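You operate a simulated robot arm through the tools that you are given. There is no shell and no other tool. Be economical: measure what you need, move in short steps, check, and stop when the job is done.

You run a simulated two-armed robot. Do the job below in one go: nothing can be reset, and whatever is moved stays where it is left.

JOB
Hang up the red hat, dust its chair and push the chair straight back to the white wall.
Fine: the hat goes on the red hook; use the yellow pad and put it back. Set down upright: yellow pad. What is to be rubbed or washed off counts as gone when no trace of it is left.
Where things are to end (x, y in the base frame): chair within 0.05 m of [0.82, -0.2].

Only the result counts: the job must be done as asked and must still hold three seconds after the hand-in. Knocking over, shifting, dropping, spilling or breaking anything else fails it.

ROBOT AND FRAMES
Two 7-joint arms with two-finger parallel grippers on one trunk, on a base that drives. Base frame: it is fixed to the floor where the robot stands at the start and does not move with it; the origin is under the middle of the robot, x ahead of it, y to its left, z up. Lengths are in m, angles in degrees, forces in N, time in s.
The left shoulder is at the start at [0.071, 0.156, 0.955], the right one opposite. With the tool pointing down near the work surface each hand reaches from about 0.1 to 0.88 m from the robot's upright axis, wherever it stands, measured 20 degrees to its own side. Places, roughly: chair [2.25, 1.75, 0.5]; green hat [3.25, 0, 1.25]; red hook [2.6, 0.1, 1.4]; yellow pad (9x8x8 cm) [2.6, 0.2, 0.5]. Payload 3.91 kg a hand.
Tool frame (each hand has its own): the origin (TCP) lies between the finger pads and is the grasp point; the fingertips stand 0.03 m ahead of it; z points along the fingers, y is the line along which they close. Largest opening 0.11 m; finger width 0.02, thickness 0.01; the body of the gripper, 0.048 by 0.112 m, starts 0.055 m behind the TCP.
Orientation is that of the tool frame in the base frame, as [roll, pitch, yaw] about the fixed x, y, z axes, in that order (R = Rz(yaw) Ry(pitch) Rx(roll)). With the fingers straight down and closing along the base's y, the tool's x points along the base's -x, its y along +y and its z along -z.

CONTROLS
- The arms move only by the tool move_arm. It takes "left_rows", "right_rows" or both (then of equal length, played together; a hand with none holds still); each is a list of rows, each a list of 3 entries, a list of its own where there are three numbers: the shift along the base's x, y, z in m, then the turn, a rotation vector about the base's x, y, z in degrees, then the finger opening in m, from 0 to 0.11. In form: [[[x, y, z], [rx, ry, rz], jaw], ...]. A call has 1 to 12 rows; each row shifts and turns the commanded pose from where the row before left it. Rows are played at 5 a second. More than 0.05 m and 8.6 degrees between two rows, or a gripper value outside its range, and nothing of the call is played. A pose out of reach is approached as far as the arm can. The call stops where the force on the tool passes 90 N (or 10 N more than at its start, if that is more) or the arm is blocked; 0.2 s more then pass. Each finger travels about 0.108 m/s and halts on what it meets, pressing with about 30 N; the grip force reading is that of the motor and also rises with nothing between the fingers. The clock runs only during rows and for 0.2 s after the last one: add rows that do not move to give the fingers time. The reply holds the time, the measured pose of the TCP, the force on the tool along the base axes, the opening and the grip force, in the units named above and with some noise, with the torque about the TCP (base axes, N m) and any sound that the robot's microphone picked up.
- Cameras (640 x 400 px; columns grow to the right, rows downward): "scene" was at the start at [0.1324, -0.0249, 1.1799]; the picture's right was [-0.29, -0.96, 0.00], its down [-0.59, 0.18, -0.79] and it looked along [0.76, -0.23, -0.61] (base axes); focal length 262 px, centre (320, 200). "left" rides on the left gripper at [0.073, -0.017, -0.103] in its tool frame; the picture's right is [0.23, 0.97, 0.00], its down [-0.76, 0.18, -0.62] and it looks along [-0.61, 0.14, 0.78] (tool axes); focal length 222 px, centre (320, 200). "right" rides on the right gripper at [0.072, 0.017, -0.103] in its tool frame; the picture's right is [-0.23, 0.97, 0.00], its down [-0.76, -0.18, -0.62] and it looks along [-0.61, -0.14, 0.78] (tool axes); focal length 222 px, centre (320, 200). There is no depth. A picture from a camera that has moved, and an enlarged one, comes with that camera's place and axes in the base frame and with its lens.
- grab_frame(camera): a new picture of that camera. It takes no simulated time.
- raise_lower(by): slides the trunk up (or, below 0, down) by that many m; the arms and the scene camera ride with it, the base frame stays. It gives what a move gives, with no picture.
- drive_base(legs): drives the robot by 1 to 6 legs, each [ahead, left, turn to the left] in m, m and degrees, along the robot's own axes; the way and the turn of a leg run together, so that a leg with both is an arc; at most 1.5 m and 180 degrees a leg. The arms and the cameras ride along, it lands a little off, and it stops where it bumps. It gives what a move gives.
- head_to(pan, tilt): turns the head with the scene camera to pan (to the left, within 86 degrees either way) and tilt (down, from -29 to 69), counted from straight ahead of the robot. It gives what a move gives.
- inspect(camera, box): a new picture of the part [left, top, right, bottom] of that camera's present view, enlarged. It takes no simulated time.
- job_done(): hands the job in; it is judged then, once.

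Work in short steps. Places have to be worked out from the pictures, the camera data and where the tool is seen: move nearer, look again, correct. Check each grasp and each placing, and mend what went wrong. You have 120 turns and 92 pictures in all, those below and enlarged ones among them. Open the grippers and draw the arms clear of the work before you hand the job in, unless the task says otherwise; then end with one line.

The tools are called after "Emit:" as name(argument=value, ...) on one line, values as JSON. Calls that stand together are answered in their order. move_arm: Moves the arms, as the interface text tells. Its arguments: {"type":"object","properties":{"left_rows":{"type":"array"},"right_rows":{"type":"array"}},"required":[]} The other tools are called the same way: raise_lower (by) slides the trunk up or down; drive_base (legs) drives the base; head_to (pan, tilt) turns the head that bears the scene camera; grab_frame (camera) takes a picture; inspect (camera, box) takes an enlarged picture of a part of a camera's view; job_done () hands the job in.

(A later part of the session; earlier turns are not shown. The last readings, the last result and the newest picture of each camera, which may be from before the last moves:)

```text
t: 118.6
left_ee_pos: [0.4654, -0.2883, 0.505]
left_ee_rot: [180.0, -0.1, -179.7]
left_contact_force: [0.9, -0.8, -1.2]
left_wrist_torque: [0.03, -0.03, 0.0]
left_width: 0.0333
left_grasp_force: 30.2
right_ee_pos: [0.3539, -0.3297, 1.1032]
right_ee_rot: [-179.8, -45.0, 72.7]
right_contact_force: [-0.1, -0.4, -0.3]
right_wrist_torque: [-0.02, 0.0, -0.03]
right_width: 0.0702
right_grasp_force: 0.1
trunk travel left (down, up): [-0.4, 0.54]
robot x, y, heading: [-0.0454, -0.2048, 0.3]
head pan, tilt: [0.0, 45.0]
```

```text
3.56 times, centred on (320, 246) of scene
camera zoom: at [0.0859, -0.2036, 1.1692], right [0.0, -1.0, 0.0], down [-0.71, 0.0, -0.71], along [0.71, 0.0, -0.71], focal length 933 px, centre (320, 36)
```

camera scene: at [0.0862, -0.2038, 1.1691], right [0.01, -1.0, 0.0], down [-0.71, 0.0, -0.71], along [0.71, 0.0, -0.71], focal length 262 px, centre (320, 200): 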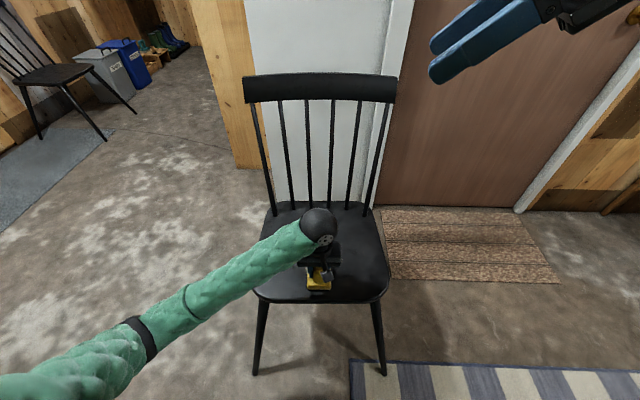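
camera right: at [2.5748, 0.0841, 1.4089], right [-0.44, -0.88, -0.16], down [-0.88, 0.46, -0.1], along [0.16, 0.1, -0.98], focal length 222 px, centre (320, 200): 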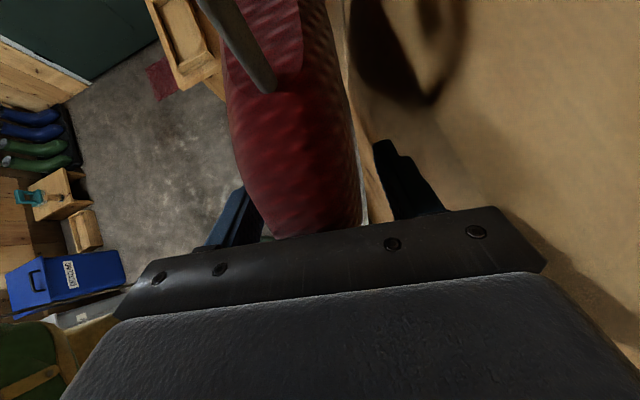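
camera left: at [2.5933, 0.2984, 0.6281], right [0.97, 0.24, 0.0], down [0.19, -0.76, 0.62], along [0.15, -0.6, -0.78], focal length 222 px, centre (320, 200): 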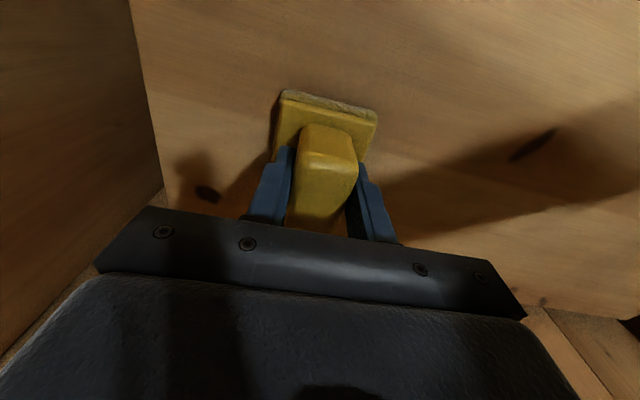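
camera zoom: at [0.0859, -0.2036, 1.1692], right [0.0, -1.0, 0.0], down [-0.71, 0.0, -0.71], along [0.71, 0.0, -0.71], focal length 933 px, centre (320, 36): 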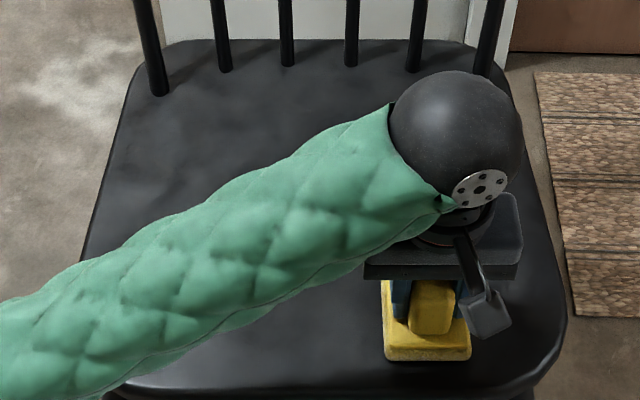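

Forces read near zero, so I lift off and look at what remains.

Emit:
move_arm(left_rows=[[[0, 0, 0.03], [0, 0, 0], 0.01], [[0, 0.04, 0.02], [0, 0, 0], 0.01], [[0, 0.04, 0.02], [0, 0, 0], 0.01], [[-0.02, 0.04, 0.01], [0, 0, 0], 0.01], [[-0.02, 0.04, 0], [0, 0, 0], 0.01], [[-0.02, 0.04, 0], [0, 0, 0], 0.01], [[-0.02, 0.04, 0], [0, 0, 0], 0.01], [[0, 0.04, 0], [0, 0, 0], 0.01], [[0, 0.04, 0], [0, 0, 0], 0.01]])

Emit:
inspect(camera="scene", box=[230, 190, 410, 302])

Emit:
grab_frame(camera="left")

```text
t: 120.6
left_ee_pos: [0.3856, 0.0285, 0.5877]
left_ee_rot: [-179.9, 0.0, -179.8]
left_contact_force: [-1.1, 0.5, 0.0]
left_wrist_torque: [-0.02, -0.03, -0.02]
left_width: 0.0337
left_grasp_force: 30.1
right_ee_pos: [0.3539, -0.3295, 1.1039]
right_ee_rot: [-179.8, -45.0, 72.6]
right_contact_force: [-0.5, 0.6, 0.1]
right_wrist_torque: [0.0, 0.0, -0.03]
right_width: 0.0701
right_grasp_force: 0.2
trunk travel left (down, up): [-0.4, 0.54]
robot x, y, heading: [-0.0465, -0.2022, 0.2]
head pan, tilt: [0.0, 45.0]
```

```text
3.56 times, centred on (320, 246) of scene
camera zoom: at [0.0855, -0.2034, 1.1692], right [0.0, -1.0, 0.0], down [-0.71, 0.0, -0.71], along [0.71, 0.0, -0.71], focal length 933 px, centre (320, 36)
```

zoom: 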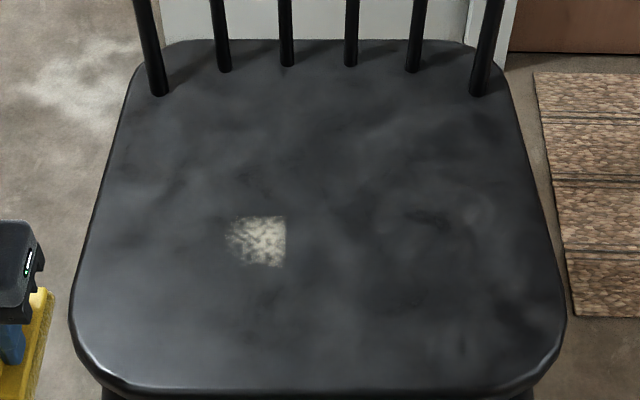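

```text
36 pictures are left
camera left: at [0.3133, 0.012, 0.689], right [-0.23, 0.97, 0.0], down [0.76, 0.18, 0.62], along [0.61, 0.14, -0.78], focal length 222 px, centre (320, 200)
```

left: 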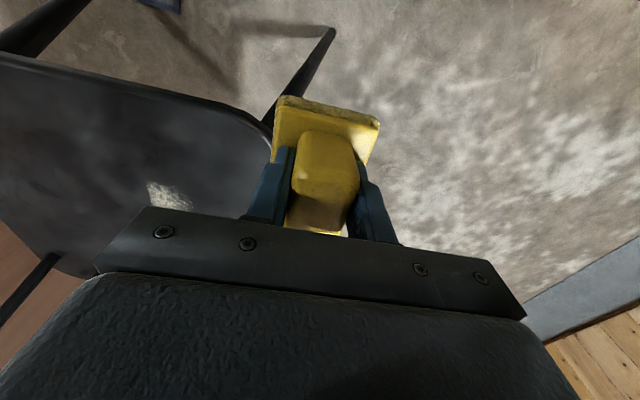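

Only a small patch remains at x 0.51–0.58, y -0.12 to -0.175. I go back and wipe there at the lower height that worked.

Emit:
move_arm(left_rows=[[[0.02, -0.035, 0], [0, 0, 0], 0.01], [[0.02, -0.035, 0], [0, 0, 0], 0.01], [[0.02, -0.035, 0], [0, 0, 0], 0.01], [[0.024, -0.033, -0.02], [0, 0, 0], 0.01], [[0, -0.015, -0.03], [0, 0, 0], 0.01], [[0, 0, -0.03], [0, 0, 0], 0.01], [[0, 0, -0.003], [0, 0, 0], 0.01], [[0.04, 0, 0], [0, 0, 0], 0.01], [[0.04, 0, 0], [0, 0, 0], 0.01], [[0.04, 0, 0], [0, 0, 0], 0.01], [[0.04, 0, 0], [0, 0, 0], 0.01], [[0, -0.025, 0], [0, 0, 0], 0.01]])

Emit:
move_arm(left_rows=[[[-0.04, 0, 0], [0, 0, 0], 0.01], [[-0.04, 0, 0], [0, 0, 0], 0.01], [[-0.04, 0, 0], [0, 0, 0], 0.01], [[-0.04, 0, 0], [0, 0, 0], 0.01], [[0, -0.025, 0], [0, 0, 0], 0.01], [[0.04, 0, 0], [0, 0, 0], 0.01], [[0.04, 0, 0], [0, 0, 0], 0.01], [[0.04, 0, 0], [0, 0, 0], 0.01], [[-0.04, 0, 0], [0, 0, 0], 0.01], [[-0.04, 0, 0], [0, 0, 0], 0.01], [[-0.04, 0, 0], [0, 0, 0], 0.01]])

Emit:
move_arm(left_rows=[[[0, 0, 0.03], [0, 0, 0], 0.01], [[0, 0.04, 0.03], [0, 0, 0], 0.01], [[0, 0.04, 0.03], [0, 0, 0], 0.01], [[-0.02, 0.04, 0.02], [0, 0, 0], 0.01], [[-0.02, 0.04, 0.02], [0, 0, 0], 0.01], [[-0.02, 0.04, 0.02], [0, 0, 0], 0.01], [[-0.02, 0.03, 0.02], [0, 0, 0], 0.01], [[0, 0, 0], [0, 0, 0], 0.01]])

Emit:
inspect(camera="scene", box=[230, 190, 410, 302])

```text
t: 123.2
left_ee_pos: [0.6316, -0.1459, 0.5051]
left_ee_rot: [180.0, 0.1, -179.7]
left_contact_force: [0.4, 6.9, 35.3]
left_wrist_torque: [0.23, 0.34, -0.11]
left_width: 0.0336
left_grasp_force: 30.2
right_ee_pos: [0.3539, -0.3305, 1.1043]
right_ee_rot: [-179.8, -45.0, 72.9]
right_contact_force: [-0.5, 0.3, 0.5]
right_wrist_torque: [0.03, -0.03, 0.02]
right_width: 0.07
right_grasp_force: 0.1
trunk travel left (down, up): [-0.4, 0.54]
robot x, y, heading: [-0.0436, -0.207, 0.6]
head pan, tilt: [0.0, 45.0]
```

```text
t: 125.6
left_ee_pos: [0.4685, -0.1723, 0.5028]
left_ee_rot: [-180.0, 0.1, -179.7]
left_contact_force: [15.7, 2.5, 57.4]
left_wrist_torque: [0.24, -1.2, -0.08]
left_width: 0.0334
left_grasp_force: 30.1
right_ee_pos: [0.3512, -0.3307, 1.1045]
right_ee_rot: [-179.8, -44.9, 72.8]
right_contact_force: [0.2, 0.0, 0.5]
right_wrist_torque: [0.0, 0.02, -0.01]
right_width: 0.0699
right_grasp_force: 0.2
trunk travel left (down, up): [-0.4, 0.54]
robot x, y, heading: [-0.045, -0.2037, -0.1]
head pan, tilt: [0.0, 45.0]
```

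```text
t: 127.4
left_ee_pos: [0.4054, 0.0605, 0.668]
left_ee_rot: [-180.0, -0.2, -179.7]
left_contact_force: [-0.1, 0.3, -1.2]
left_wrist_torque: [0.01, 0.04, 0.0]
left_width: 0.0336
left_grasp_force: 30.0
left hand out of reach, approached as far as the arm can: row 7
right_ee_pos: [0.3537, -0.33, 1.1032]
right_ee_rot: [-179.7, -45.0, 72.8]
right_contact_force: [-0.6, 0.8, 0.1]
right_wrist_torque: [0.02, 0.01, 0.0]
right_width: 0.0699
right_grasp_force: 0.0
trunk travel left (down, up): [-0.4, 0.54]
robot x, y, heading: [-0.0453, -0.2064, 0.3]
head pan, tilt: [0.0, 45.0]
```

```text
3.56 times, centred on (320, 246) of scene
camera zoom: at [0.086, -0.2034, 1.1692], right [0.01, -1.0, 0.0], down [-0.71, 0.0, -0.71], along [0.71, 0.0, -0.71], focal length 933 px, centre (320, 36)
```

zoom: 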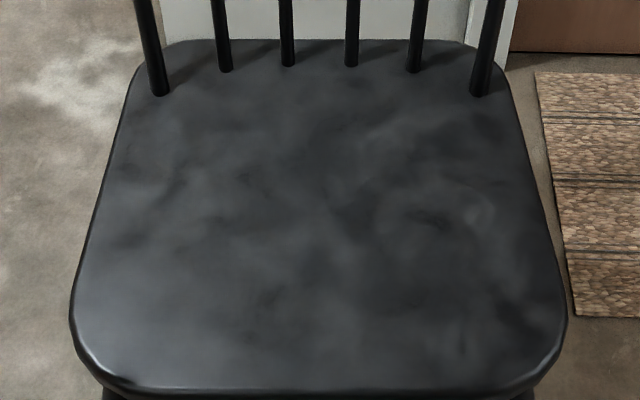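

The seat looks clean. I zoom in hard to check for faint traces, and turn the right hand to point down again for pushing the chair.

Emit:
inspect(camera="scene", box=[280, 230, 360, 280])

Emit:
move_arm(right_rows=[[[0, 0, 0], [-8.1, 2.5, 0], 0.07], [[0, 0, 0], [-8.1, 2.5, 0], 0.07], [[0, 0, 0], [-8.1, 2.5, 0], 0.07], [[0, 0, 0], [-8.1, 2.5, 0], 0.07], [[0, 0, 0], [-8.1, 2.5, 0], 0.07], [[0, 0, 0], [-2.4, 0.7, 0], 0.07], [[0, 0, 0], [0, 0, 8.5], 0.07], [[0, 0, 0], [0, 0, 8.5], 0.07], [[0, 0, 0], [0, 0, 8.5], 0.07], [[0, 0, 0], [0, 0, 8.5], 0.07], [[0, 0, 0], [0, 0, 8.5], 0.07]])

Emit:
move_arm(right_rows=[[[0, 0, 0], [0, 0, 8.5], 0.11], [[0, 0, 0], [0, 0, 8.5], 0.11], [[0, 0, 0], [0, 0, 8.5], 0.11], [[0, 0, 0], [0, 0, 8.5], 0.11], [[0, 0, 0], [0, 0, 8.5], 0.11], [[0, 0, 0], [0, 0, 8.5], 0.11], [[0, 0, 0], [0, 0, 8.5], 0.11], [[0, 0, 0], [0, 0, 5], 0.11], [[0, 0, 0], [0, 0, 0], 0.11]])

```text
8.00 times, centred on (320, 255) of scene
camera zoom: at [0.086, -0.2034, 1.1692], right [0.01, -1.0, 0.0], down [-0.71, 0.0, -0.71], along [0.71, 0.0, -0.71], focal length 2099 px, centre (320, -240)
```

zoom: 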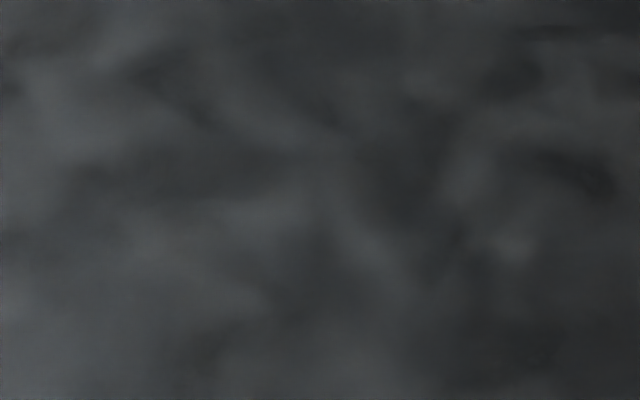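

```text
t: 129.8
left_ee_pos: [0.4066, 0.0583, 0.6675]
left_ee_rot: [-179.9, -0.3, -179.7]
left_contact_force: [0.2, 0.0, -1.0]
left_wrist_torque: [0.01, 0.01, 0.02]
left_width: 0.0337
left_grasp_force: 30.5
right_ee_pos: [0.3544, -0.3309, 1.1038]
right_ee_rot: [-179.8, -0.1, 115.3]
right_contact_force: [1.1, 0.6, 0.1]
right_wrist_torque: [0.02, 0.0, -0.02]
right_width: 0.0702
right_grasp_force: 0.0
trunk travel left (down, up): [-0.4, 0.54]
robot x, y, heading: [-0.0418, -0.2045, 0.1]
head pan, tilt: [0.0, 45.0]
```

```text
t: 131.8
left_ee_pos: [0.4067, 0.0591, 0.668]
left_ee_rot: [180.0, -0.2, -179.7]
left_contact_force: [0.3, -0.5, -1.2]
left_wrist_torque: [0.01, 0.0, 0.01]
left_width: 0.0338
left_grasp_force: 30.3
right_ee_pos: [0.3539, -0.3293, 1.104]
right_ee_rot: [-179.8, -0.1, 179.8]
right_contact_force: [0.1, -0.1, 0.6]
right_wrist_torque: [0.01, -0.02, -0.02]
right_width: 0.11
right_grasp_force: 0.0
trunk travel left (down, up): [-0.4, 0.54]
robot x, y, heading: [-0.045, -0.2055, 0.4]
head pan, tilt: [0.0, 45.0]
```

No traces left. I back off 0.12 m and bring the right hand down in front of the seat's front edge, checking midway.

Emit:
drive_base(legs=[[-0.12, 0, 0]])

Emit:
move_arm(right_rows=[[[0.01, 0.022, -0.04], [0, 0, 0], 0.11], [[0.01, 0.022, -0.04], [0, 0, 0], 0.11], [[0.01, 0.022, -0.04], [0, 0, 0], 0.11], [[0.01, 0.022, -0.04], [0, 0, 0], 0.11], [[0.01, 0.022, -0.04], [0, 0, 0], 0.11], [[0.01, 0.02, -0.04], [0, 0, 0], 0.11], [[0.01, 0, -0.045], [0, 0, 0], 0.11], [[0.01, 0, -0.045], [0, 0, 0], 0.11], [[0, 0, -0.045], [0, 0, 0], 0.11], [[0, 0, -0.045], [0, 0, 0], 0.11], [[0, 0, -0.045], [0, 0, 0], 0.11], [[0, 0, -0.045], [0, 0, 0], 0.11]])

Emit:
head_to(pan=0, tilt=52)

Emit:
grab_frame(camera="scene")

Emit:
grab_frame(camera="right")

```text
t: 133.1
left_ee_pos: [0.2874, 0.0584, 0.6687]
left_ee_rot: [-180.0, 0.0, -179.8]
left_contact_force: [-0.5, 0.2, 0.2]
left_wrist_torque: [0.01, -0.01, 0.02]
left_width: 0.0338
left_grasp_force: 29.8
right_ee_pos: [0.2346, -0.3302, 1.1044]
right_ee_rot: [-179.8, 0.0, 179.6]
right_contact_force: [-1.0, -0.5, -0.7]
right_wrist_torque: [0.02, -0.05, -0.01]
right_width: 0.1098
right_grasp_force: 0.2
trunk travel left (down, up): [-0.4, 0.54]
robot x, y, heading: [-0.162, -0.2055, 0.1]
head pan, tilt: [0.0, 45.0]
```

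```text
t: 135.7
left_ee_pos: [0.2902, 0.0581, 0.668]
left_ee_rot: [179.9, -0.2, -179.8]
left_contact_force: [-0.1, 0.0, -0.9]
left_wrist_torque: [0.01, 0.02, -0.03]
left_width: 0.0333
left_grasp_force: 30.2
right_ee_pos: [0.3154, -0.2003, 0.595]
right_ee_rot: [-180.0, 0.0, 179.8]
right_contact_force: [1.0, 0.1, -0.4]
right_wrist_torque: [0.0, 0.02, 0.05]
right_width: 0.1099
right_grasp_force: 0.0
trunk travel left (down, up): [-0.4, 0.54]
robot x, y, heading: [-0.1635, -0.2032, 0.1]
head pan, tilt: [0.0, 45.0]
```

```text
t: 136.3
left_ee_pos: [0.2898, 0.0567, 0.6683]
left_ee_rot: [-179.9, -0.2, -179.8]
left_contact_force: [-0.9, -0.1, -0.8]
left_wrist_torque: [0.02, -0.01, -0.01]
left_width: 0.0338
left_grasp_force: 30.0
right_ee_pos: [0.3155, -0.2007, 0.5947]
right_ee_rot: [-179.9, -0.1, 179.7]
right_contact_force: [-0.4, 0.7, -0.3]
right_wrist_torque: [0.0, -0.01, -0.01]
right_width: 0.1101
right_grasp_force: 0.1
trunk travel left (down, up): [-0.4, 0.54]
robot x, y, heading: [-0.1659, -0.2069, 0.1]
head pan, tilt: [0.0, 52.0]
```

```text
33 pictures are left
camera scene: at [-0.0381, -0.2039, 1.1596], right [0.0, -1.0, 0.0], down [-0.79, 0.0, -0.62], along [0.62, 0.0, -0.79], focal length 262 px, centre (320, 200)
```

scene: 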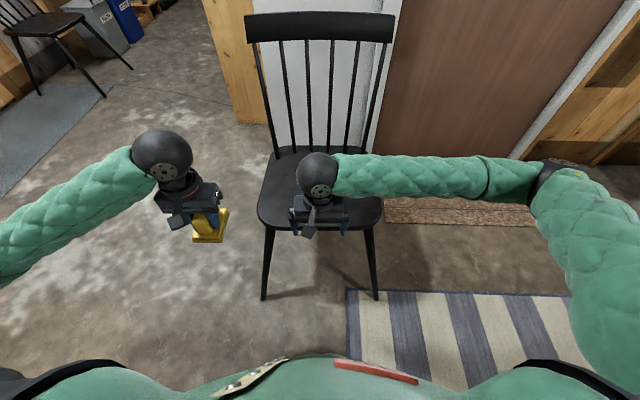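

```text
32 pictures are left
camera right: at [0.2429, -0.1826, 0.6975], right [0.23, 0.97, 0.0], down [0.76, -0.18, 0.62], along [0.6, -0.15, -0.78], focal length 222 px, centre (320, 200)
```

right: 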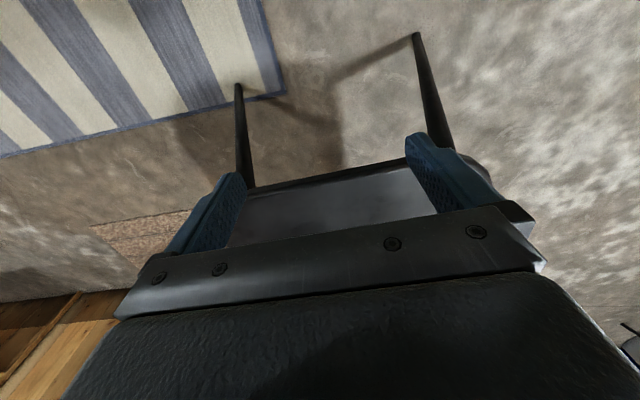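

Clear. The seat's front edge is at x≈0.405. I lower to z≈0.435 in front of it, then advance gently to contact.

Emit:
move_arm(right_rows=[[[0, 0, -0.04], [0, 0, 0], 0.11], [[0, 0, -0.04], [0, 0, 0], 0.11], [[0, 0, -0.04], [0, 0, 0], 0.11], [[0, 0, -0.04], [0, 0, 0], 0.11], [[0.03, 0, 0], [0, 0, 0], 0.11], [[0.02, 0, 0], [0, 0, 0], 0.11], [[0.01, 0, 0], [0, 0, 0], 0.11], [[0, 0, 0], [0, 0, 0], 0.11]])

Emit:
inspect(camera="scene", box=[220, 150, 420, 275])

```text
t: 138.2
left_ee_pos: [0.2895, 0.0572, 0.6689]
left_ee_rot: [180.0, -0.2, -179.9]
left_contact_force: [-0.2, -0.1, -1.0]
left_wrist_torque: [0.03, 0.02, 0.02]
left_width: 0.0334
left_grasp_force: 29.9
right_ee_pos: [0.376, -0.1998, 0.4353]
right_ee_rot: [-179.8, 0.0, 179.7]
right_contact_force: [0.3, -1.3, 0.5]
right_wrist_torque: [0.01, 0.02, -0.01]
right_width: 0.1101
right_grasp_force: 0.0
trunk travel left (down, up): [-0.4, 0.54]
robot x, y, heading: [-0.1638, -0.2042, 0.1]
head pan, tilt: [0.0, 52.0]
```

```text
3.20 times, centred on (320, 212) of scene
camera zoom: at [-0.0381, -0.2039, 1.1596], right [0.0, -1.0, 0.0], down [-0.79, 0.0, -0.62], along [0.62, 0.0, -0.79], focal length 840 px, centre (320, 160)
```

zoom: 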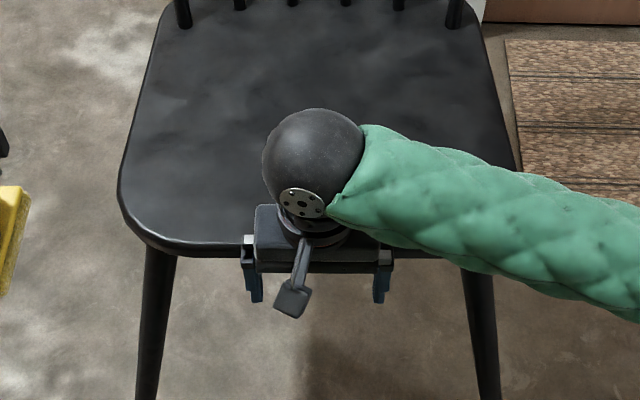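

Hand is in front of the edge, centred. I advance 3 cm gently to find contact.

Emit:
move_arm(right_rows=[[[0.01, 0, 0], [0, 0, 0], 0.11], [[0.01, 0, 0], [0, 0, 0], 0.11], [[0.01, 0, 0], [0, 0, 0], 0.11], [[0.01, 0, 0], [0, 0, 0], 0.11], [[0, 0, 0], [0, 0, 0], 0.11]])

```text
t: 139.3
left_ee_pos: [0.2878, 0.0582, 0.6692]
left_ee_rot: [179.9, -0.2, -179.9]
left_contact_force: [-0.5, 0.6, -1.3]
left_wrist_torque: [-0.03, 0.0, 0.0]
left_width: 0.0337
left_grasp_force: 29.8
right_ee_pos: [0.4141, -0.2006, 0.4352]
right_ee_rot: [-179.8, -0.1, 179.7]
right_contact_force: [-12.4, -0.4, 2.6]
right_wrist_torque: [0.0, -0.14, -0.69]
right_width: 0.1098
right_grasp_force: 0.0
trunk travel left (down, up): [-0.4, 0.54]
robot x, y, heading: [-0.1609, -0.207, 0.2]
head pan, tilt: [0.0, 52.0]
```

Contact made (12 N, right finger first). I push 10 cm slowly and look.

Emit:
move_arm(right_rows=[[[0.01, 0, 0], [0, 0, 0], 0.11], [[0.01, 0, 0], [0, 0, 0], 0.11], [[0.01, 0, 0], [0, 0, 0], 0.11], [[0.01, 0, 0], [0, 0, 0], 0.11], [[0.01, 0, 0], [0, 0, 0], 0.11], [[0.01, 0, 0], [0, 0, 0], 0.11], [[0.01, 0, 0], [0, 0, 0], 0.11], [[0.01, 0, 0], [0, 0, 0], 0.11], [[0, 0, 0], [0, 0, 0], 0.11]])

Emit:
grab_frame(camera="scene")

```text
t: 141.3
left_ee_pos: [0.2891, 0.059, 0.6683]
left_ee_rot: [179.9, -0.1, -179.9]
left_contact_force: [0.1, 0.7, -0.9]
left_wrist_torque: [0.01, 0.0, 0.03]
left_width: 0.0336
left_grasp_force: 30.1
right_ee_pos: [0.4957, -0.2011, 0.435]
right_ee_rot: [-179.9, -0.2, 179.7]
right_contact_force: [-9.5, -0.4, 1.4]
right_wrist_torque: [-0.02, -0.1, -0.23]
right_width: 0.1099
right_grasp_force: 0.1
trunk travel left (down, up): [-0.4, 0.54]
robot x, y, heading: [-0.1665, -0.2042, 0.3]
head pan, tilt: [0.0, 52.0]
```

```text
30 pictures are left
camera scene: at [-0.0384, -0.2038, 1.1597], right [0.0, -1.0, 0.0], down [-0.79, 0.0, -0.62], along [0.62, 0.0, -0.79], focal length 262 px, centre (320, 200)
```

scene: 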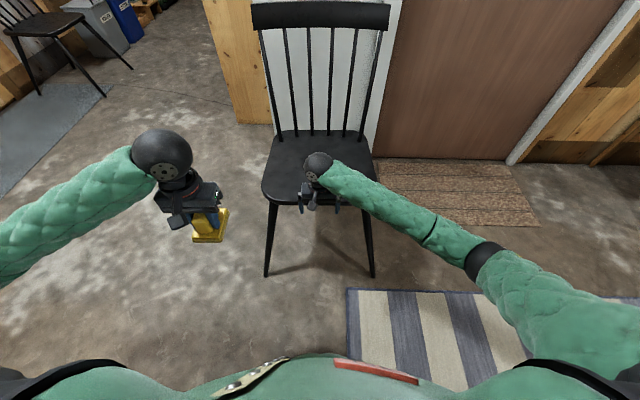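

The chair slides straight; it has moved ≈0.11 m. I push the remaining ~0.135 m.

Emit:
move_arm(right_rows=[[[0.012, 0, 0], [0, 0, 0], 0.11], [[0.012, 0, 0], [0, 0, 0], 0.11], [[0.012, 0, 0], [0, 0, 0], 0.11], [[0.012, 0, 0], [0, 0, 0], 0.11], [[0.012, 0, 0], [0, 0, 0], 0.11], [[0.012, 0, 0], [0, 0, 0], 0.11], [[0.012, 0, 0], [0, 0, 0], 0.11], [[0.012, 0, 0], [0, 0, 0], 0.11], [[0.012, 0, 0], [0, 0, 0], 0.11], [[0.01, 0, 0], [0, 0, 0], 0.11], [[0.008, 0, 0], [0, 0, 0], 0.11], [[0, 0, 0], [0, 0, 0], 0.11]])

Emit:
head_to(pan=0, tilt=40)

Emit:
grab_frame(camera="scene")

```text
t: 143.9
left_ee_pos: [0.289, 0.0582, 0.6678]
left_ee_rot: [-180.0, -0.2, -179.9]
left_contact_force: [0.2, -0.5, -0.2]
left_wrist_torque: [0.02, -0.02, 0.01]
left_width: 0.0334
left_grasp_force: 29.8
right_ee_pos: [0.6219, -0.1995, 0.4342]
right_ee_rot: [-179.9, -0.1, 179.7]
right_contact_force: [-11.8, -0.9, 1.5]
right_wrist_torque: [0.38, -0.16, 0.02]
right_width: 0.1099
right_grasp_force: 0.1
trunk travel left (down, up): [-0.4, 0.54]
robot x, y, heading: [-0.1627, -0.2081, 0.3]
head pan, tilt: [0.0, 52.0]
```

```text
t: 144.7
left_ee_pos: [0.2883, 0.0581, 0.668]
left_ee_rot: [180.0, -0.1, -179.8]
left_contact_force: [-0.6, -1.7, -0.6]
left_wrist_torque: [-0.01, 0.05, -0.02]
left_width: 0.0335
left_grasp_force: 29.8
right_ee_pos: [0.6211, -0.2016, 0.4336]
right_ee_rot: [-179.8, 0.1, 179.7]
right_contact_force: [-8.1, -0.3, 3.4]
right_wrist_torque: [0.05, -0.09, -0.01]
right_width: 0.1099
right_grasp_force: 0.1
trunk travel left (down, up): [-0.4, 0.54]
robot x, y, heading: [-0.1647, -0.2066, 0.5]
head pan, tilt: [0.0, 40.0]
```

```text
29 pictures are left
camera scene: at [-0.0286, -0.2038, 1.1765], right [0.0, -1.0, 0.0], down [-0.64, 0.0, -0.77], along [0.77, 0.0, -0.64], focal length 262 px, centre (320, 200)
```

scene: 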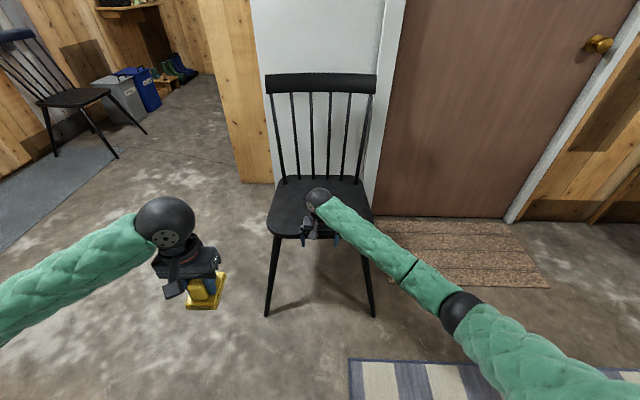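

Chair displaced ≈0.234 m, centre ≈(0.815, -0.2), square to the wall. I push 1 cm more, then back the hand away and check.

Emit:
move_arm(right_rows=[[[0.006, 0, 0], [0, 0, 0], 0.11], [[0.006, 0, 0], [0, 0, 0], 0.11], [[0, 0, 0], [0, 0, 0], 0.11], [[-0.03, 0, 0], [0, 0, 0], 0.11], [[-0.04, 0, 0], [0, 0, 0], 0.11], [[-0.04, 0, 0], [0, 0, 0], 0.11], [[-0.04, 0, 0], [0, 0, 0], 0.11], [[-0.04, -0.02, 0], [0, 0, 0], 0.11], [[-0.03, -0.02, 0.03], [0, 0, 0], 0.11], [[-0.02, -0.02, 0.04], [0, 0, 0], 0.11], [[0, -0.02, 0.04], [0, 0, 0], 0.11], [[0, 0, 0], [0, 0, 0], 0.11]])

Emit:
move_arm(right_rows=[[[0, -0.01, 0.045], [0, 0, 0], 0.11], [[0, -0.01, 0.045], [0, 0, 0], 0.11], [[0, -0.01, 0.045], [0, 0, 0], 0.11], [[0, -0.01, 0.045], [0, 0, 0], 0.11], [[0, 0, 0.045], [0, 0, 0], 0.11], [[0, 0, 0.045], [0, 0, 0], 0.11], [[0, 0, 0.045], [0, 0, 0], 0.11]])

Emit:
grab_frame(camera="scene")

```text
t: 147.3
left_ee_pos: [0.2884, 0.0574, 0.6684]
left_ee_rot: [180.0, -0.2, -179.8]
left_contact_force: [-0.6, -0.5, -1.8]
left_wrist_torque: [0.02, 0.01, -0.01]
left_width: 0.0337
left_grasp_force: 30.4
right_ee_pos: [0.3928, -0.2814, 0.5445]
right_ee_rot: [-179.8, -0.1, 179.8]
right_contact_force: [-0.5, 0.1, 0.5]
right_wrist_torque: [0.01, 0.01, 0.02]
right_width: 0.1102
right_grasp_force: 0.1
trunk travel left (down, up): [-0.4, 0.54]
robot x, y, heading: [-0.1607, -0.2078, -0.0]
head pan, tilt: [0.0, 40.0]
```

```text
t: 148.9
left_ee_pos: [0.2888, 0.0584, 0.6678]
left_ee_rot: [-179.8, -0.3, -179.9]
left_contact_force: [0.6, 0.8, -1.3]
left_wrist_torque: [-0.02, -0.01, -0.02]
left_width: 0.0336
left_grasp_force: 29.9
right_ee_pos: [0.3933, -0.3214, 0.8599]
right_ee_rot: [-179.8, -0.1, 179.7]
right_contact_force: [0.5, -0.2, -0.5]
right_wrist_torque: [0.01, -0.03, 0.0]
right_width: 0.1099
right_grasp_force: 0.0
trunk travel left (down, up): [-0.4, 0.54]
robot x, y, heading: [-0.1651, -0.206, 0.1]
head pan, tilt: [0.0, 40.0]
```

```text
28 pictures are left
camera scene: at [-0.0286, -0.2036, 1.1764], right [0.0, -1.0, 0.0], down [-0.64, 0.0, -0.77], along [0.77, 0.0, -0.64], focal length 262 px, centre (320, 200)
```

scene: 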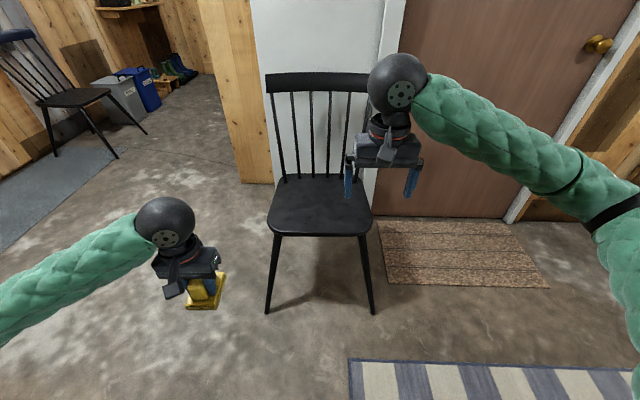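

Chair stands at ≈(0.825, -0.2), square and upright. Now I tuck the hands for travel and drive back to the bench with the pad.

Emit:
move_arm(left_rows=[[[0.02, 0, 0.04], [0, 0, 0], 0.01], [[0.02, 0, 0.04], [0, 0, 0], 0.01], [[0, 0, 0.04], [0, 0, 0], 0.01], [[0, 0, 0.04], [0, 0, 0], 0.01], [[0, 0, 0.03], [0, 0, 0], 0.01]], right_rows=[[[-0.03, -0.01, 0.02], [0, 0, 0], 0.11], [[-0.03, -0.01, 0.02], [0, 0, 0], 0.11], [[-0.03, -0.01, 0.02], [0, 0, 0], 0.11], [[-0.03, -0.01, 0.02], [0, 0, 0], 0.11], [[0, 0, 0], [0, 0, 0], 0.11]])

Emit:
drive_base(legs=[[0, 1.25, 0], [0, 0, -90], [0, 1.0, 0]])

Emit:
head_to(pan=45, tilt=30)

Emit:
grab_frame(camera="scene")

```text
t: 150.1
left_ee_pos: [0.3298, 0.0585, 0.8587]
left_ee_rot: [180.0, -0.2, -179.7]
left_contact_force: [-0.2, -0.4, -1.4]
left_wrist_torque: [0.0, 0.0, 0.03]
left_width: 0.0335
left_grasp_force: 29.7
right_ee_pos: [0.272, -0.36, 0.941]
right_ee_rot: [-179.9, -0.1, 179.8]
right_contact_force: [-0.1, 0.4, 1.0]
right_wrist_torque: [0.01, -0.01, -0.01]
right_width: 0.11
right_grasp_force: 0.0
trunk travel left (down, up): [-0.4, 0.54]
robot x, y, heading: [-0.1626, -0.2034, 0.4]
head pan, tilt: [0.0, 40.0]
```

```text
t: 165.0
left_ee_pos: [1.0976, 0.6318, 0.8564]
left_ee_rot: [-179.8, -0.2, 93.1]
left_contact_force: [-0.8, -0.3, -0.6]
left_wrist_torque: [0.02, 0.0, 0.0]
left_width: 0.0335
left_grasp_force: 29.9
right_ee_pos: [0.6781, 0.6663, 0.9404]
right_ee_rot: [-179.9, -0.1, 92.6]
right_contact_force: [0.2, -0.1, -0.2]
right_wrist_torque: [0.01, 0.01, 0.0]
right_width: 0.1099
right_grasp_force: 0.1
trunk travel left (down, up): [-0.4, 0.54]
robot x, y, heading: [0.8099, 1.112, -87.1]
head pan, tilt: [0.0, 40.0]
```

```text
t: 166.1
left_ee_pos: [1.0984, 0.6305, 0.8569]
left_ee_rot: [-180.0, -0.2, 93.2]
left_contact_force: [-0.1, 0.7, -0.8]
left_wrist_torque: [0.0, 0.0, 0.03]
left_width: 0.0336
left_grasp_force: 29.8
right_ee_pos: [0.6767, 0.6651, 0.9397]
right_ee_rot: [-179.9, -0.1, 92.5]
right_contact_force: [0.9, -0.2, 0.0]
right_wrist_torque: [0.0, -0.02, 0.03]
right_width: 0.1101
right_grasp_force: 0.0
trunk travel left (down, up): [-0.4, 0.54]
robot x, y, heading: [0.811, 1.1085, -86.7]
head pan, tilt: [45.0, 30.0]
```

```text
27 pictures are left
camera scene: at [0.8787, 0.9985, 1.1918], right [-0.67, -0.74, 0.0], down [-0.37, 0.33, -0.87], along [0.64, -0.58, -0.5], focal length 262 px, centre (320, 200)
```

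scene: 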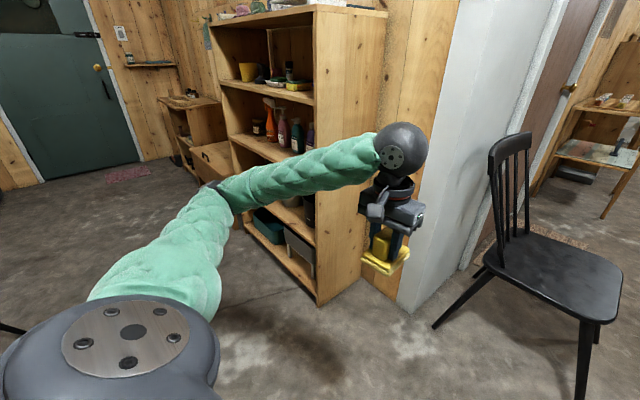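

The chair is close to the wall as intended. I straighten the heading and side-step on to the bench.

Emit:
drive_base(legs=[[0, 0, -3.0], [0, 1.2, 0], [0, 0.52, 0]])

Emit:
head_to(pan=5, tilt=40)

Emit:
grab_frame(camera="scene")

```text
t: 175.2
left_ee_pos: [2.8009, 0.652, 0.8568]
left_ee_rot: [-179.9, -0.2, 91.7]
left_contact_force: [0.8, -0.3, -0.9]
left_wrist_torque: [0.04, 0.02, -0.03]
left_width: 0.0334
left_grasp_force: 29.6
right_ee_pos: [2.3805, 0.696, 0.9405]
right_ee_rot: [-179.9, -0.1, 91.3]
right_contact_force: [0.1, 0.1, -0.8]
right_wrist_torque: [-0.01, 0.02, 0.01]
right_width: 0.1102
right_grasp_force: 0.1
trunk travel left (down, up): [-0.4, 0.54]
robot x, y, heading: [2.5239, 1.1367, -88.1]
head pan, tilt: [45.0, 30.0]
```

```text
t: 176.3
left_ee_pos: [2.7992, 0.6505, 0.8576]
left_ee_rot: [-179.9, -0.2, 91.7]
left_contact_force: [0.4, 0.6, -1.1]
left_wrist_torque: [0.02, 0.02, 0.02]
left_width: 0.0334
left_grasp_force: 30.5
right_ee_pos: [2.3801, 0.6952, 0.9402]
right_ee_rot: [-179.8, -0.1, 91.3]
right_contact_force: [-0.1, -0.7, -0.9]
right_wrist_torque: [-0.01, -0.03, 0.0]
right_width: 0.1101
right_grasp_force: 0.1
trunk travel left (down, up): [-0.4, 0.54]
robot x, y, heading: [2.5227, 1.1358, -88.2]
head pan, tilt: [5.0, 40.0]
```

```text
26 pictures are left
camera scene: at [2.5337, 1.002, 1.1765], right [-0.99, -0.12, 0.0], down [-0.08, 0.64, -0.77], along [0.09, -0.76, -0.64], focal length 262 px, centre (320, 200)
```

scene: 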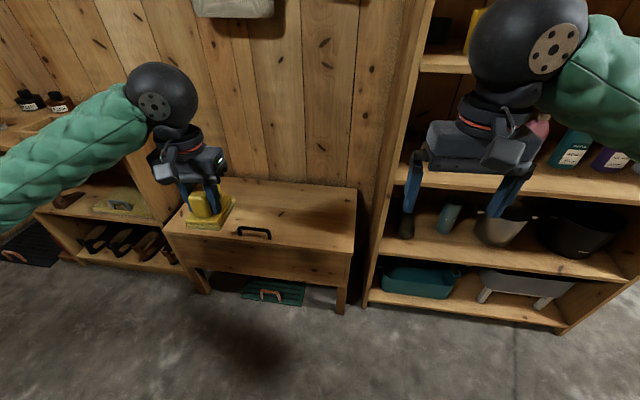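

I drive forward 0.21 m with a slight turn to be square before the bench.

Emit:
drive_base(legs=[[0.21, 0, -1.5]])

```text
t: 177.9
left_ee_pos: [2.7908, 0.4349, 0.8572]
left_ee_rot: [180.0, -0.3, 90.2]
left_contact_force: [-0.5, -0.1, -1.0]
left_wrist_torque: [-0.01, 0.02, 0.0]
left_width: 0.0333
left_grasp_force: 30.2
right_ee_pos: [2.3733, 0.4908, 0.9396]
right_ee_rot: [-179.8, -0.1, 89.8]
right_contact_force: [-0.2, 0.4, -0.3]
right_wrist_torque: [0.02, 0.0, -0.01]
right_width: 0.1101
right_grasp_force: 0.0
trunk travel left (down, up): [-0.4, 0.54]
robot x, y, heading: [2.5269, 0.9295, -89.7]
head pan, tilt: [5.0, 40.0]
```

Square at (2.527, 0.93). I move the pad above its old spot (2.61, 0.226).

Emit:
move_arm(left_rows=[[[-0.0226, -0.0261, 0], [0, 0, 0], 0.01], [[-0.0226, -0.0261, 0], [0, 0, 0], 0.01], [[-0.0226, -0.0261, 0], [0, 0, 0], 0.01], [[-0.0226, -0.0261, 0], [0, 0, 0], 0.01], [[-0.0226, -0.0261, -0.02], [0, 0, 0], 0.01], [[-0.0226, -0.0261, -0.03], [0, 0, 0], 0.01], [[-0.0226, -0.0261, -0.03], [0, 0, 0], 0.01], [[-0.0226, -0.0261, -0.03], [0, 0, 0], 0.01], [[0, 0, -0.045], [0, 0, 0], 0.01], [[0, 0, -0.045], [0, 0, 0], 0.01], [[0, 0, -0.045], [0, 0, 0], 0.01], [[0, 0, -0.035], [0, 0, 0], 0.01]])

Emit:
inspect(camera="scene", box=[240, 160, 400, 260])

```text
t: 180.6
left_ee_pos: [2.6109, 0.2247, 0.5743]
left_ee_rot: [-180.0, -0.2, 90.5]
left_contact_force: [-0.2, 0.3, -0.7]
left_wrist_torque: [0.02, 0.01, -0.02]
left_width: 0.0333
left_grasp_force: 29.7
right_ee_pos: [2.373, 0.4912, 0.9406]
right_ee_rot: [-179.9, -0.1, 89.8]
right_contact_force: [0.9, -0.1, -0.8]
right_wrist_torque: [0.02, 0.01, -0.02]
right_width: 0.1098
right_grasp_force: 0.0
trunk travel left (down, up): [-0.4, 0.54]
robot x, y, heading: [2.5267, 0.9256, -89.8]
head pan, tilt: [5.0, 40.0]
```

```text
4.00 times, centred on (320, 210) of scene
camera zoom: at [2.5339, 0.7927, 1.1765], right [-1.0, -0.09, 0.0], down [-0.06, 0.64, -0.77], along [0.07, -0.76, -0.64], focal length 1049 px, centre (320, 160)
```

zoom: 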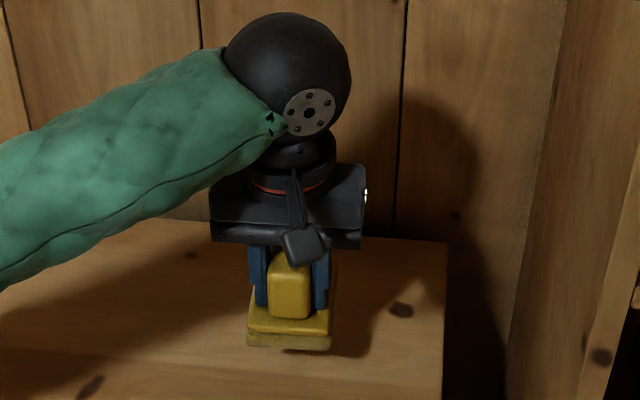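

Pad is level above its spot. I lower to 0.53 and then feel for the bench.

Emit:
move_arm(left_rows=[[[0, 0, -0.02], [0, 0, 0], 0.01], [[0, 0, -0.02], [0, 0, 0], 0.01], [[0, 0, -0.004], [0, 0, 0], 0.01], [[0, 0, 0], [0, 0, 0], 0.01]])

Emit:
move_arm(left_rows=[[[0, 0, -0.003], [0, 0, 0], 0.01], [[0, 0, 0], [0, 0, 0], 0.01]])

Emit:
move_arm(left_rows=[[[0, 0, -0.003], [0, 0, 0], 0.01], [[0, 0, 0], [0, 0, 0], 0.01]])

```text
t: 181.6
left_ee_pos: [2.6113, 0.2265, 0.5323]
left_ee_rot: [-180.0, -0.2, 90.3]
left_contact_force: [0.2, -0.2, -0.1]
left_wrist_torque: [0.01, -0.02, -0.01]
left_width: 0.0336
left_grasp_force: 29.7
right_ee_pos: [2.3727, 0.4911, 0.9407]
right_ee_rot: [-179.8, -0.1, 89.9]
right_contact_force: [0.2, -0.1, 0.1]
right_wrist_torque: [0.01, 0.01, -0.04]
right_width: 0.1101
right_grasp_force: 0.1
trunk travel left (down, up): [-0.4, 0.54]
robot x, y, heading: [2.5292, 0.9281, -89.4]
head pan, tilt: [5.0, 40.0]
```

```text
t: 182.2
left_ee_pos: [2.6111, 0.2269, 0.5297]
left_ee_rot: [179.9, -0.2, 90.2]
left_contact_force: [-0.8, 0.3, -0.4]
left_wrist_torque: [-0.03, -0.01, 0.01]
left_width: 0.0338
left_grasp_force: 30.1
right_ee_pos: [2.3722, 0.4918, 0.9413]
right_ee_rot: [-179.8, -0.1, 89.9]
right_contact_force: [0.7, 0.0, 0.1]
right_wrist_torque: [0.04, 0.02, -0.01]
right_width: 0.1101
right_grasp_force: 0.0
trunk travel left (down, up): [-0.4, 0.54]
robot x, y, heading: [2.5265, 0.9244, -89.4]
head pan, tilt: [5.0, 40.0]
```

```text
t: 182.8
left_ee_pos: [2.6098, 0.2262, 0.5266]
left_ee_rot: [180.0, -0.2, 90.5]
left_contact_force: [-0.2, -0.4, -1.3]
left_wrist_torque: [0.03, -0.01, 0.02]
left_width: 0.0334
left_grasp_force: 30.0
right_ee_pos: [2.3719, 0.4919, 0.9401]
right_ee_rot: [-179.8, -0.1, 89.9]
right_contact_force: [0.4, -0.5, 0.4]
right_wrist_torque: [0.0, -0.02, 0.02]
right_width: 0.1098
right_grasp_force: 0.0
trunk travel left (down, up): [-0.4, 0.54]
robot x, y, heading: [2.5276, 0.9284, -90.0]
head pan, tilt: [5.0, 40.0]
```

No contact yet; three more 3 mm steps.

Emit:
move_arm(left_rows=[[[0, 0, -0.003], [0, 0, 0], 0.01], [[0, 0, 0], [0, 0, 0], 0.01]])

Emit:
move_arm(left_rows=[[[0, 0, -0.003], [0, 0, 0], 0.01], [[0, 0, 0], [0, 0, 0], 0.01]])

Emit:
move_arm(left_rows=[[[0, 0, -0.002], [0, 0, 0], 0.01], [[0, 0, 0], [0, 0, 0], 0.01]])

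```text
t: 183.3
left_ee_pos: [2.6106, 0.227, 0.5244]
left_ee_rot: [179.9, -0.2, 90.3]
left_contact_force: [-0.4, -0.2, -0.8]
left_wrist_torque: [0.05, 0.0, 0.02]
left_width: 0.0335
left_grasp_force: 29.9
right_ee_pos: [2.3729, 0.4926, 0.9399]
right_ee_rot: [-179.9, -0.1, 89.8]
right_contact_force: [0.0, 0.4, -0.2]
right_wrist_torque: [0.01, -0.01, -0.01]
right_width: 0.1101
right_grasp_force: 0.1
trunk travel left (down, up): [-0.4, 0.54]
robot x, y, heading: [2.5309, 0.9303, -89.5]
head pan, tilt: [5.0, 40.0]
```

```text
t: 183.9
left_ee_pos: [2.6097, 0.2259, 0.5208]
left_ee_rot: [180.0, -0.1, 90.3]
left_contact_force: [-0.1, 1.0, -0.5]
left_wrist_torque: [0.02, -0.01, -0.03]
left_width: 0.0336
left_grasp_force: 30.1
right_ee_pos: [2.3725, 0.4924, 0.9407]
right_ee_rot: [-179.8, -0.1, 89.8]
right_contact_force: [0.6, 0.0, -0.9]
right_wrist_torque: [-0.02, -0.03, 0.01]
right_width: 0.1101
right_grasp_force: 0.1
trunk travel left (down, up): [-0.4, 0.54]
robot x, y, heading: [2.5256, 0.9274, -89.7]
head pan, tilt: [5.0, 40.0]
```

```text
t: 184.6
left_ee_pos: [2.612, 0.2277, 0.5198]
left_ee_rot: [-180.0, -0.2, 90.3]
left_contact_force: [0.5, 0.2, -0.9]
left_wrist_torque: [0.01, 0.01, 0.05]
left_width: 0.0335
left_grasp_force: 30.1
right_ee_pos: [2.3731, 0.4909, 0.9401]
right_ee_rot: [-179.8, -0.1, 89.9]
right_contact_force: [-0.3, 0.2, 0.3]
right_wrist_torque: [0.0, -0.04, 0.0]
right_width: 0.1101
right_grasp_force: 0.0
trunk travel left (down, up): [-0.4, 0.54]
robot x, y, heading: [2.5235, 0.9244, -89.5]
head pan, tilt: [5.0, 40.0]
```

Still free; I continue stepping down.

Emit:
move_arm(left_rows=[[[0, 0, -0.002], [0, 0, 0], 0.01], [[0, 0, 0], [0, 0, 0], 0.01]])

Emit:
move_arm(left_rows=[[[0, 0, -0.002], [0, 0, 0], 0.01], [[0, 0, 0], [0, 0, 0], 0.01]])

Emit:
inspect(camera="scene", box=[270, 200, 350, 250])

```text
t: 185.2
left_ee_pos: [2.6102, 0.2279, 0.5177]
left_ee_rot: [180.0, -0.2, 90.3]
left_contact_force: [0.6, 0.3, -0.9]
left_wrist_torque: [0.03, 0.01, -0.01]
left_width: 0.0335
left_grasp_force: 29.8
right_ee_pos: [2.3721, 0.4917, 0.9407]
right_ee_rot: [-179.7, -0.1, 89.8]
right_contact_force: [-0.6, 0.0, -0.4]
right_wrist_torque: [0.04, 0.0, 0.02]
right_width: 0.1098
right_grasp_force: 0.1
trunk travel left (down, up): [-0.4, 0.54]
robot x, y, heading: [2.5242, 0.9278, -89.8]
head pan, tilt: [5.0, 40.0]
```

```text
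t: 185.8
left_ee_pos: [2.6108, 0.2272, 0.5161]
left_ee_rot: [-179.9, -0.2, 90.4]
left_contact_force: [1.2, -1.0, 6.8]
left_wrist_torque: [-0.36, -0.2, 0.05]
left_width: 0.0336
left_grasp_force: 30.2
right_ee_pos: [2.3723, 0.4925, 0.9415]
right_ee_rot: [-179.8, -0.1, 89.8]
right_contact_force: [-0.2, 0.3, -0.2]
right_wrist_torque: [0.04, -0.01, -0.03]
right_width: 0.1099
right_grasp_force: 0.1
trunk travel left (down, up): [-0.4, 0.54]
robot x, y, heading: [2.53, 0.9283, -89.7]
head pan, tilt: [5.0, 40.0]
```

```text
8.00 times, centred on (310, 225) of scene
camera zoom: at [2.5338, 0.7934, 1.1766], right [-1.0, -0.09, 0.0], down [-0.06, 0.64, -0.77], along [0.07, -0.76, -0.64], focal length 2099 px, centre (400, 0)
```

zoom: 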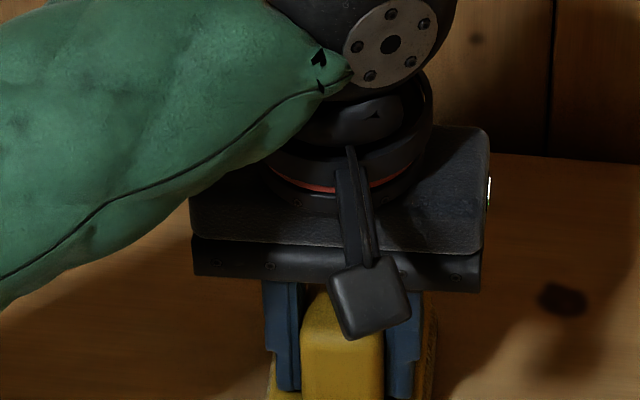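

Contact (7 N). I press 1 mm more and release, then lift away.

Emit:
move_arm(left_rows=[[[0, 0, -0.001], [0, 0, 0], 0.01], [[0, 0, 0], [0, 0, 0], 0.03], [[0, 0, 0], [0, 0, 0], 0.05], [[0, 0, 0], [0, 0, 0], 0.08], [[0, 0, 0], [0, 0, 0], 0.1], [[0, 0, 0], [0, 0, 0], 0.11], [[0, 0, 0], [0, 0, 0], 0.11]])

Emit:
inspect(camera="scene", box=[240, 180, 400, 280])

Emit:
grab_frame(camera="left")

```text
t: 187.3
left_ee_pos: [2.6096, 0.2288, 0.5164]
left_ee_rot: [-179.9, -0.1, 90.3]
left_contact_force: [-5.5, -0.3, 20.9]
left_wrist_torque: [-0.03, -0.98, -0.05]
left_width: 0.1073
left_grasp_force: 0.1
right_ee_pos: [2.3718, 0.4912, 0.9418]
right_ee_rot: [-180.0, 0.1, 89.8]
right_contact_force: [0.8, -0.3, 1.0]
right_wrist_torque: [-0.02, 0.01, -0.02]
right_width: 0.1099
right_grasp_force: 0.2
trunk travel left (down, up): [-0.4, 0.54]
robot x, y, heading: [2.5282, 0.931, -90.0]
head pan, tilt: [5.0, 40.0]
```

```text
4.00 times, centred on (320, 230) of scene
camera zoom: at [2.5334, 0.7943, 1.1767], right [-1.0, -0.09, 0.0], down [-0.06, 0.64, -0.77], along [0.07, -0.76, -0.64], focal length 1049 px, centre (320, 80)
```

zoom: 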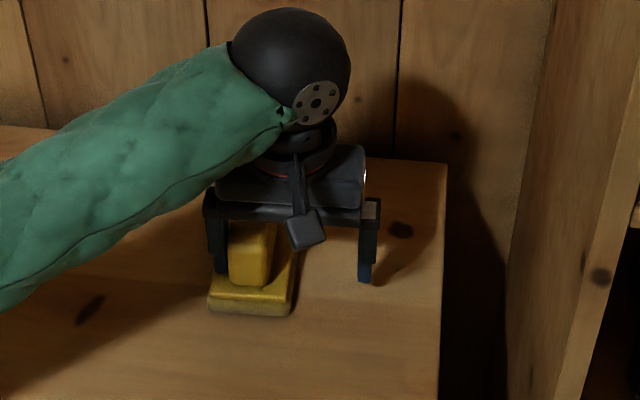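

```text
22 pictures are left
camera left: at [2.5924, 0.2997, 0.6181], right [0.97, 0.23, 0.0], down [0.18, -0.76, 0.62], along [0.14, -0.6, -0.78], focal length 222 px, centre (320, 200)
```

left: 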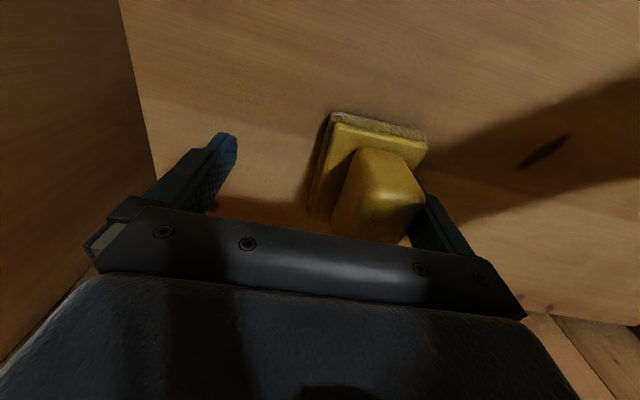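

The pad was dragged ~3.5 cm by the left finger (its tip was pressing on the pad's base, 21 N). I raise the hand 2 cm to free it and look.

Emit:
move_arm(left_rows=[[[0, 0, 0.005], [0, 0, 0], 0.11], [[0, 0, 0.01], [0, 0, 0], 0.11], [[0, 0, 0.03], [0, 0, 0], 0.11], [[0, 0, 0.045], [0, 0, 0], 0.11], [[0, 0, 0.045], [0, 0, 0], 0.11], [[0, 0, 0], [0, 0, 0], 0.11]])

Emit:
inspect(camera="scene", box=[240, 180, 400, 280])

Emit:
grab_frame(camera="left")

```text
t: 188.8
left_ee_pos: [2.6127, 0.2273, 0.6497]
left_ee_rot: [-180.0, -0.4, 90.3]
left_contact_force: [-0.4, -0.4, 0.0]
left_wrist_torque: [0.03, -0.02, 0.01]
left_width: 0.11
left_grasp_force: 0.1
right_ee_pos: [2.3729, 0.4926, 0.9407]
right_ee_rot: [-179.8, -0.2, 89.9]
right_contact_force: [-0.5, 0.0, 0.0]
right_wrist_torque: [0.03, -0.01, 0.0]
right_width: 0.11
right_grasp_force: 0.0
trunk travel left (down, up): [-0.4, 0.54]
robot x, y, heading: [2.5263, 0.9308, -89.7]
head pan, tilt: [5.0, 40.0]
```

```text
4.00 times, centred on (320, 230) of scene
camera zoom: at [2.5338, 0.7929, 1.1763], right [-1.0, -0.09, 0.0], down [-0.06, 0.64, -0.77], along [0.07, -0.76, -0.64], focal length 1049 px, centre (320, 80)
```

zoom: 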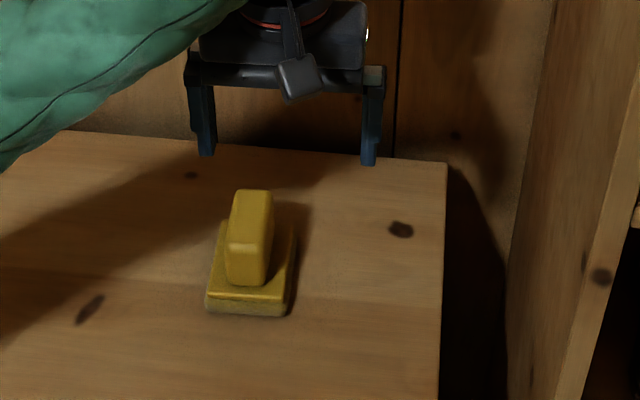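

```text
20 pictures are left
camera left: at [2.5947, 0.2996, 0.7531], right [0.97, 0.23, 0.0], down [0.18, -0.76, 0.62], along [0.14, -0.6, -0.78], focal length 222 px, centre (320, 200)
```

left: 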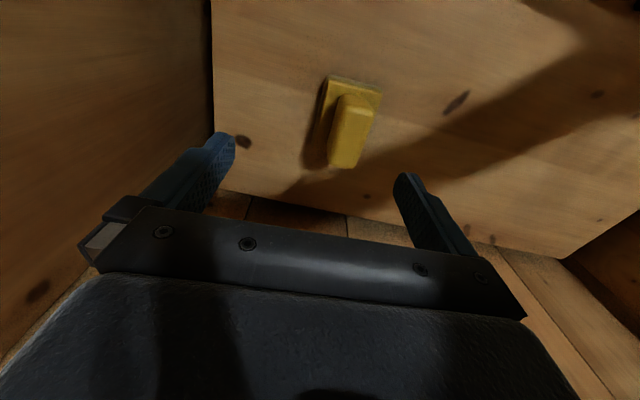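

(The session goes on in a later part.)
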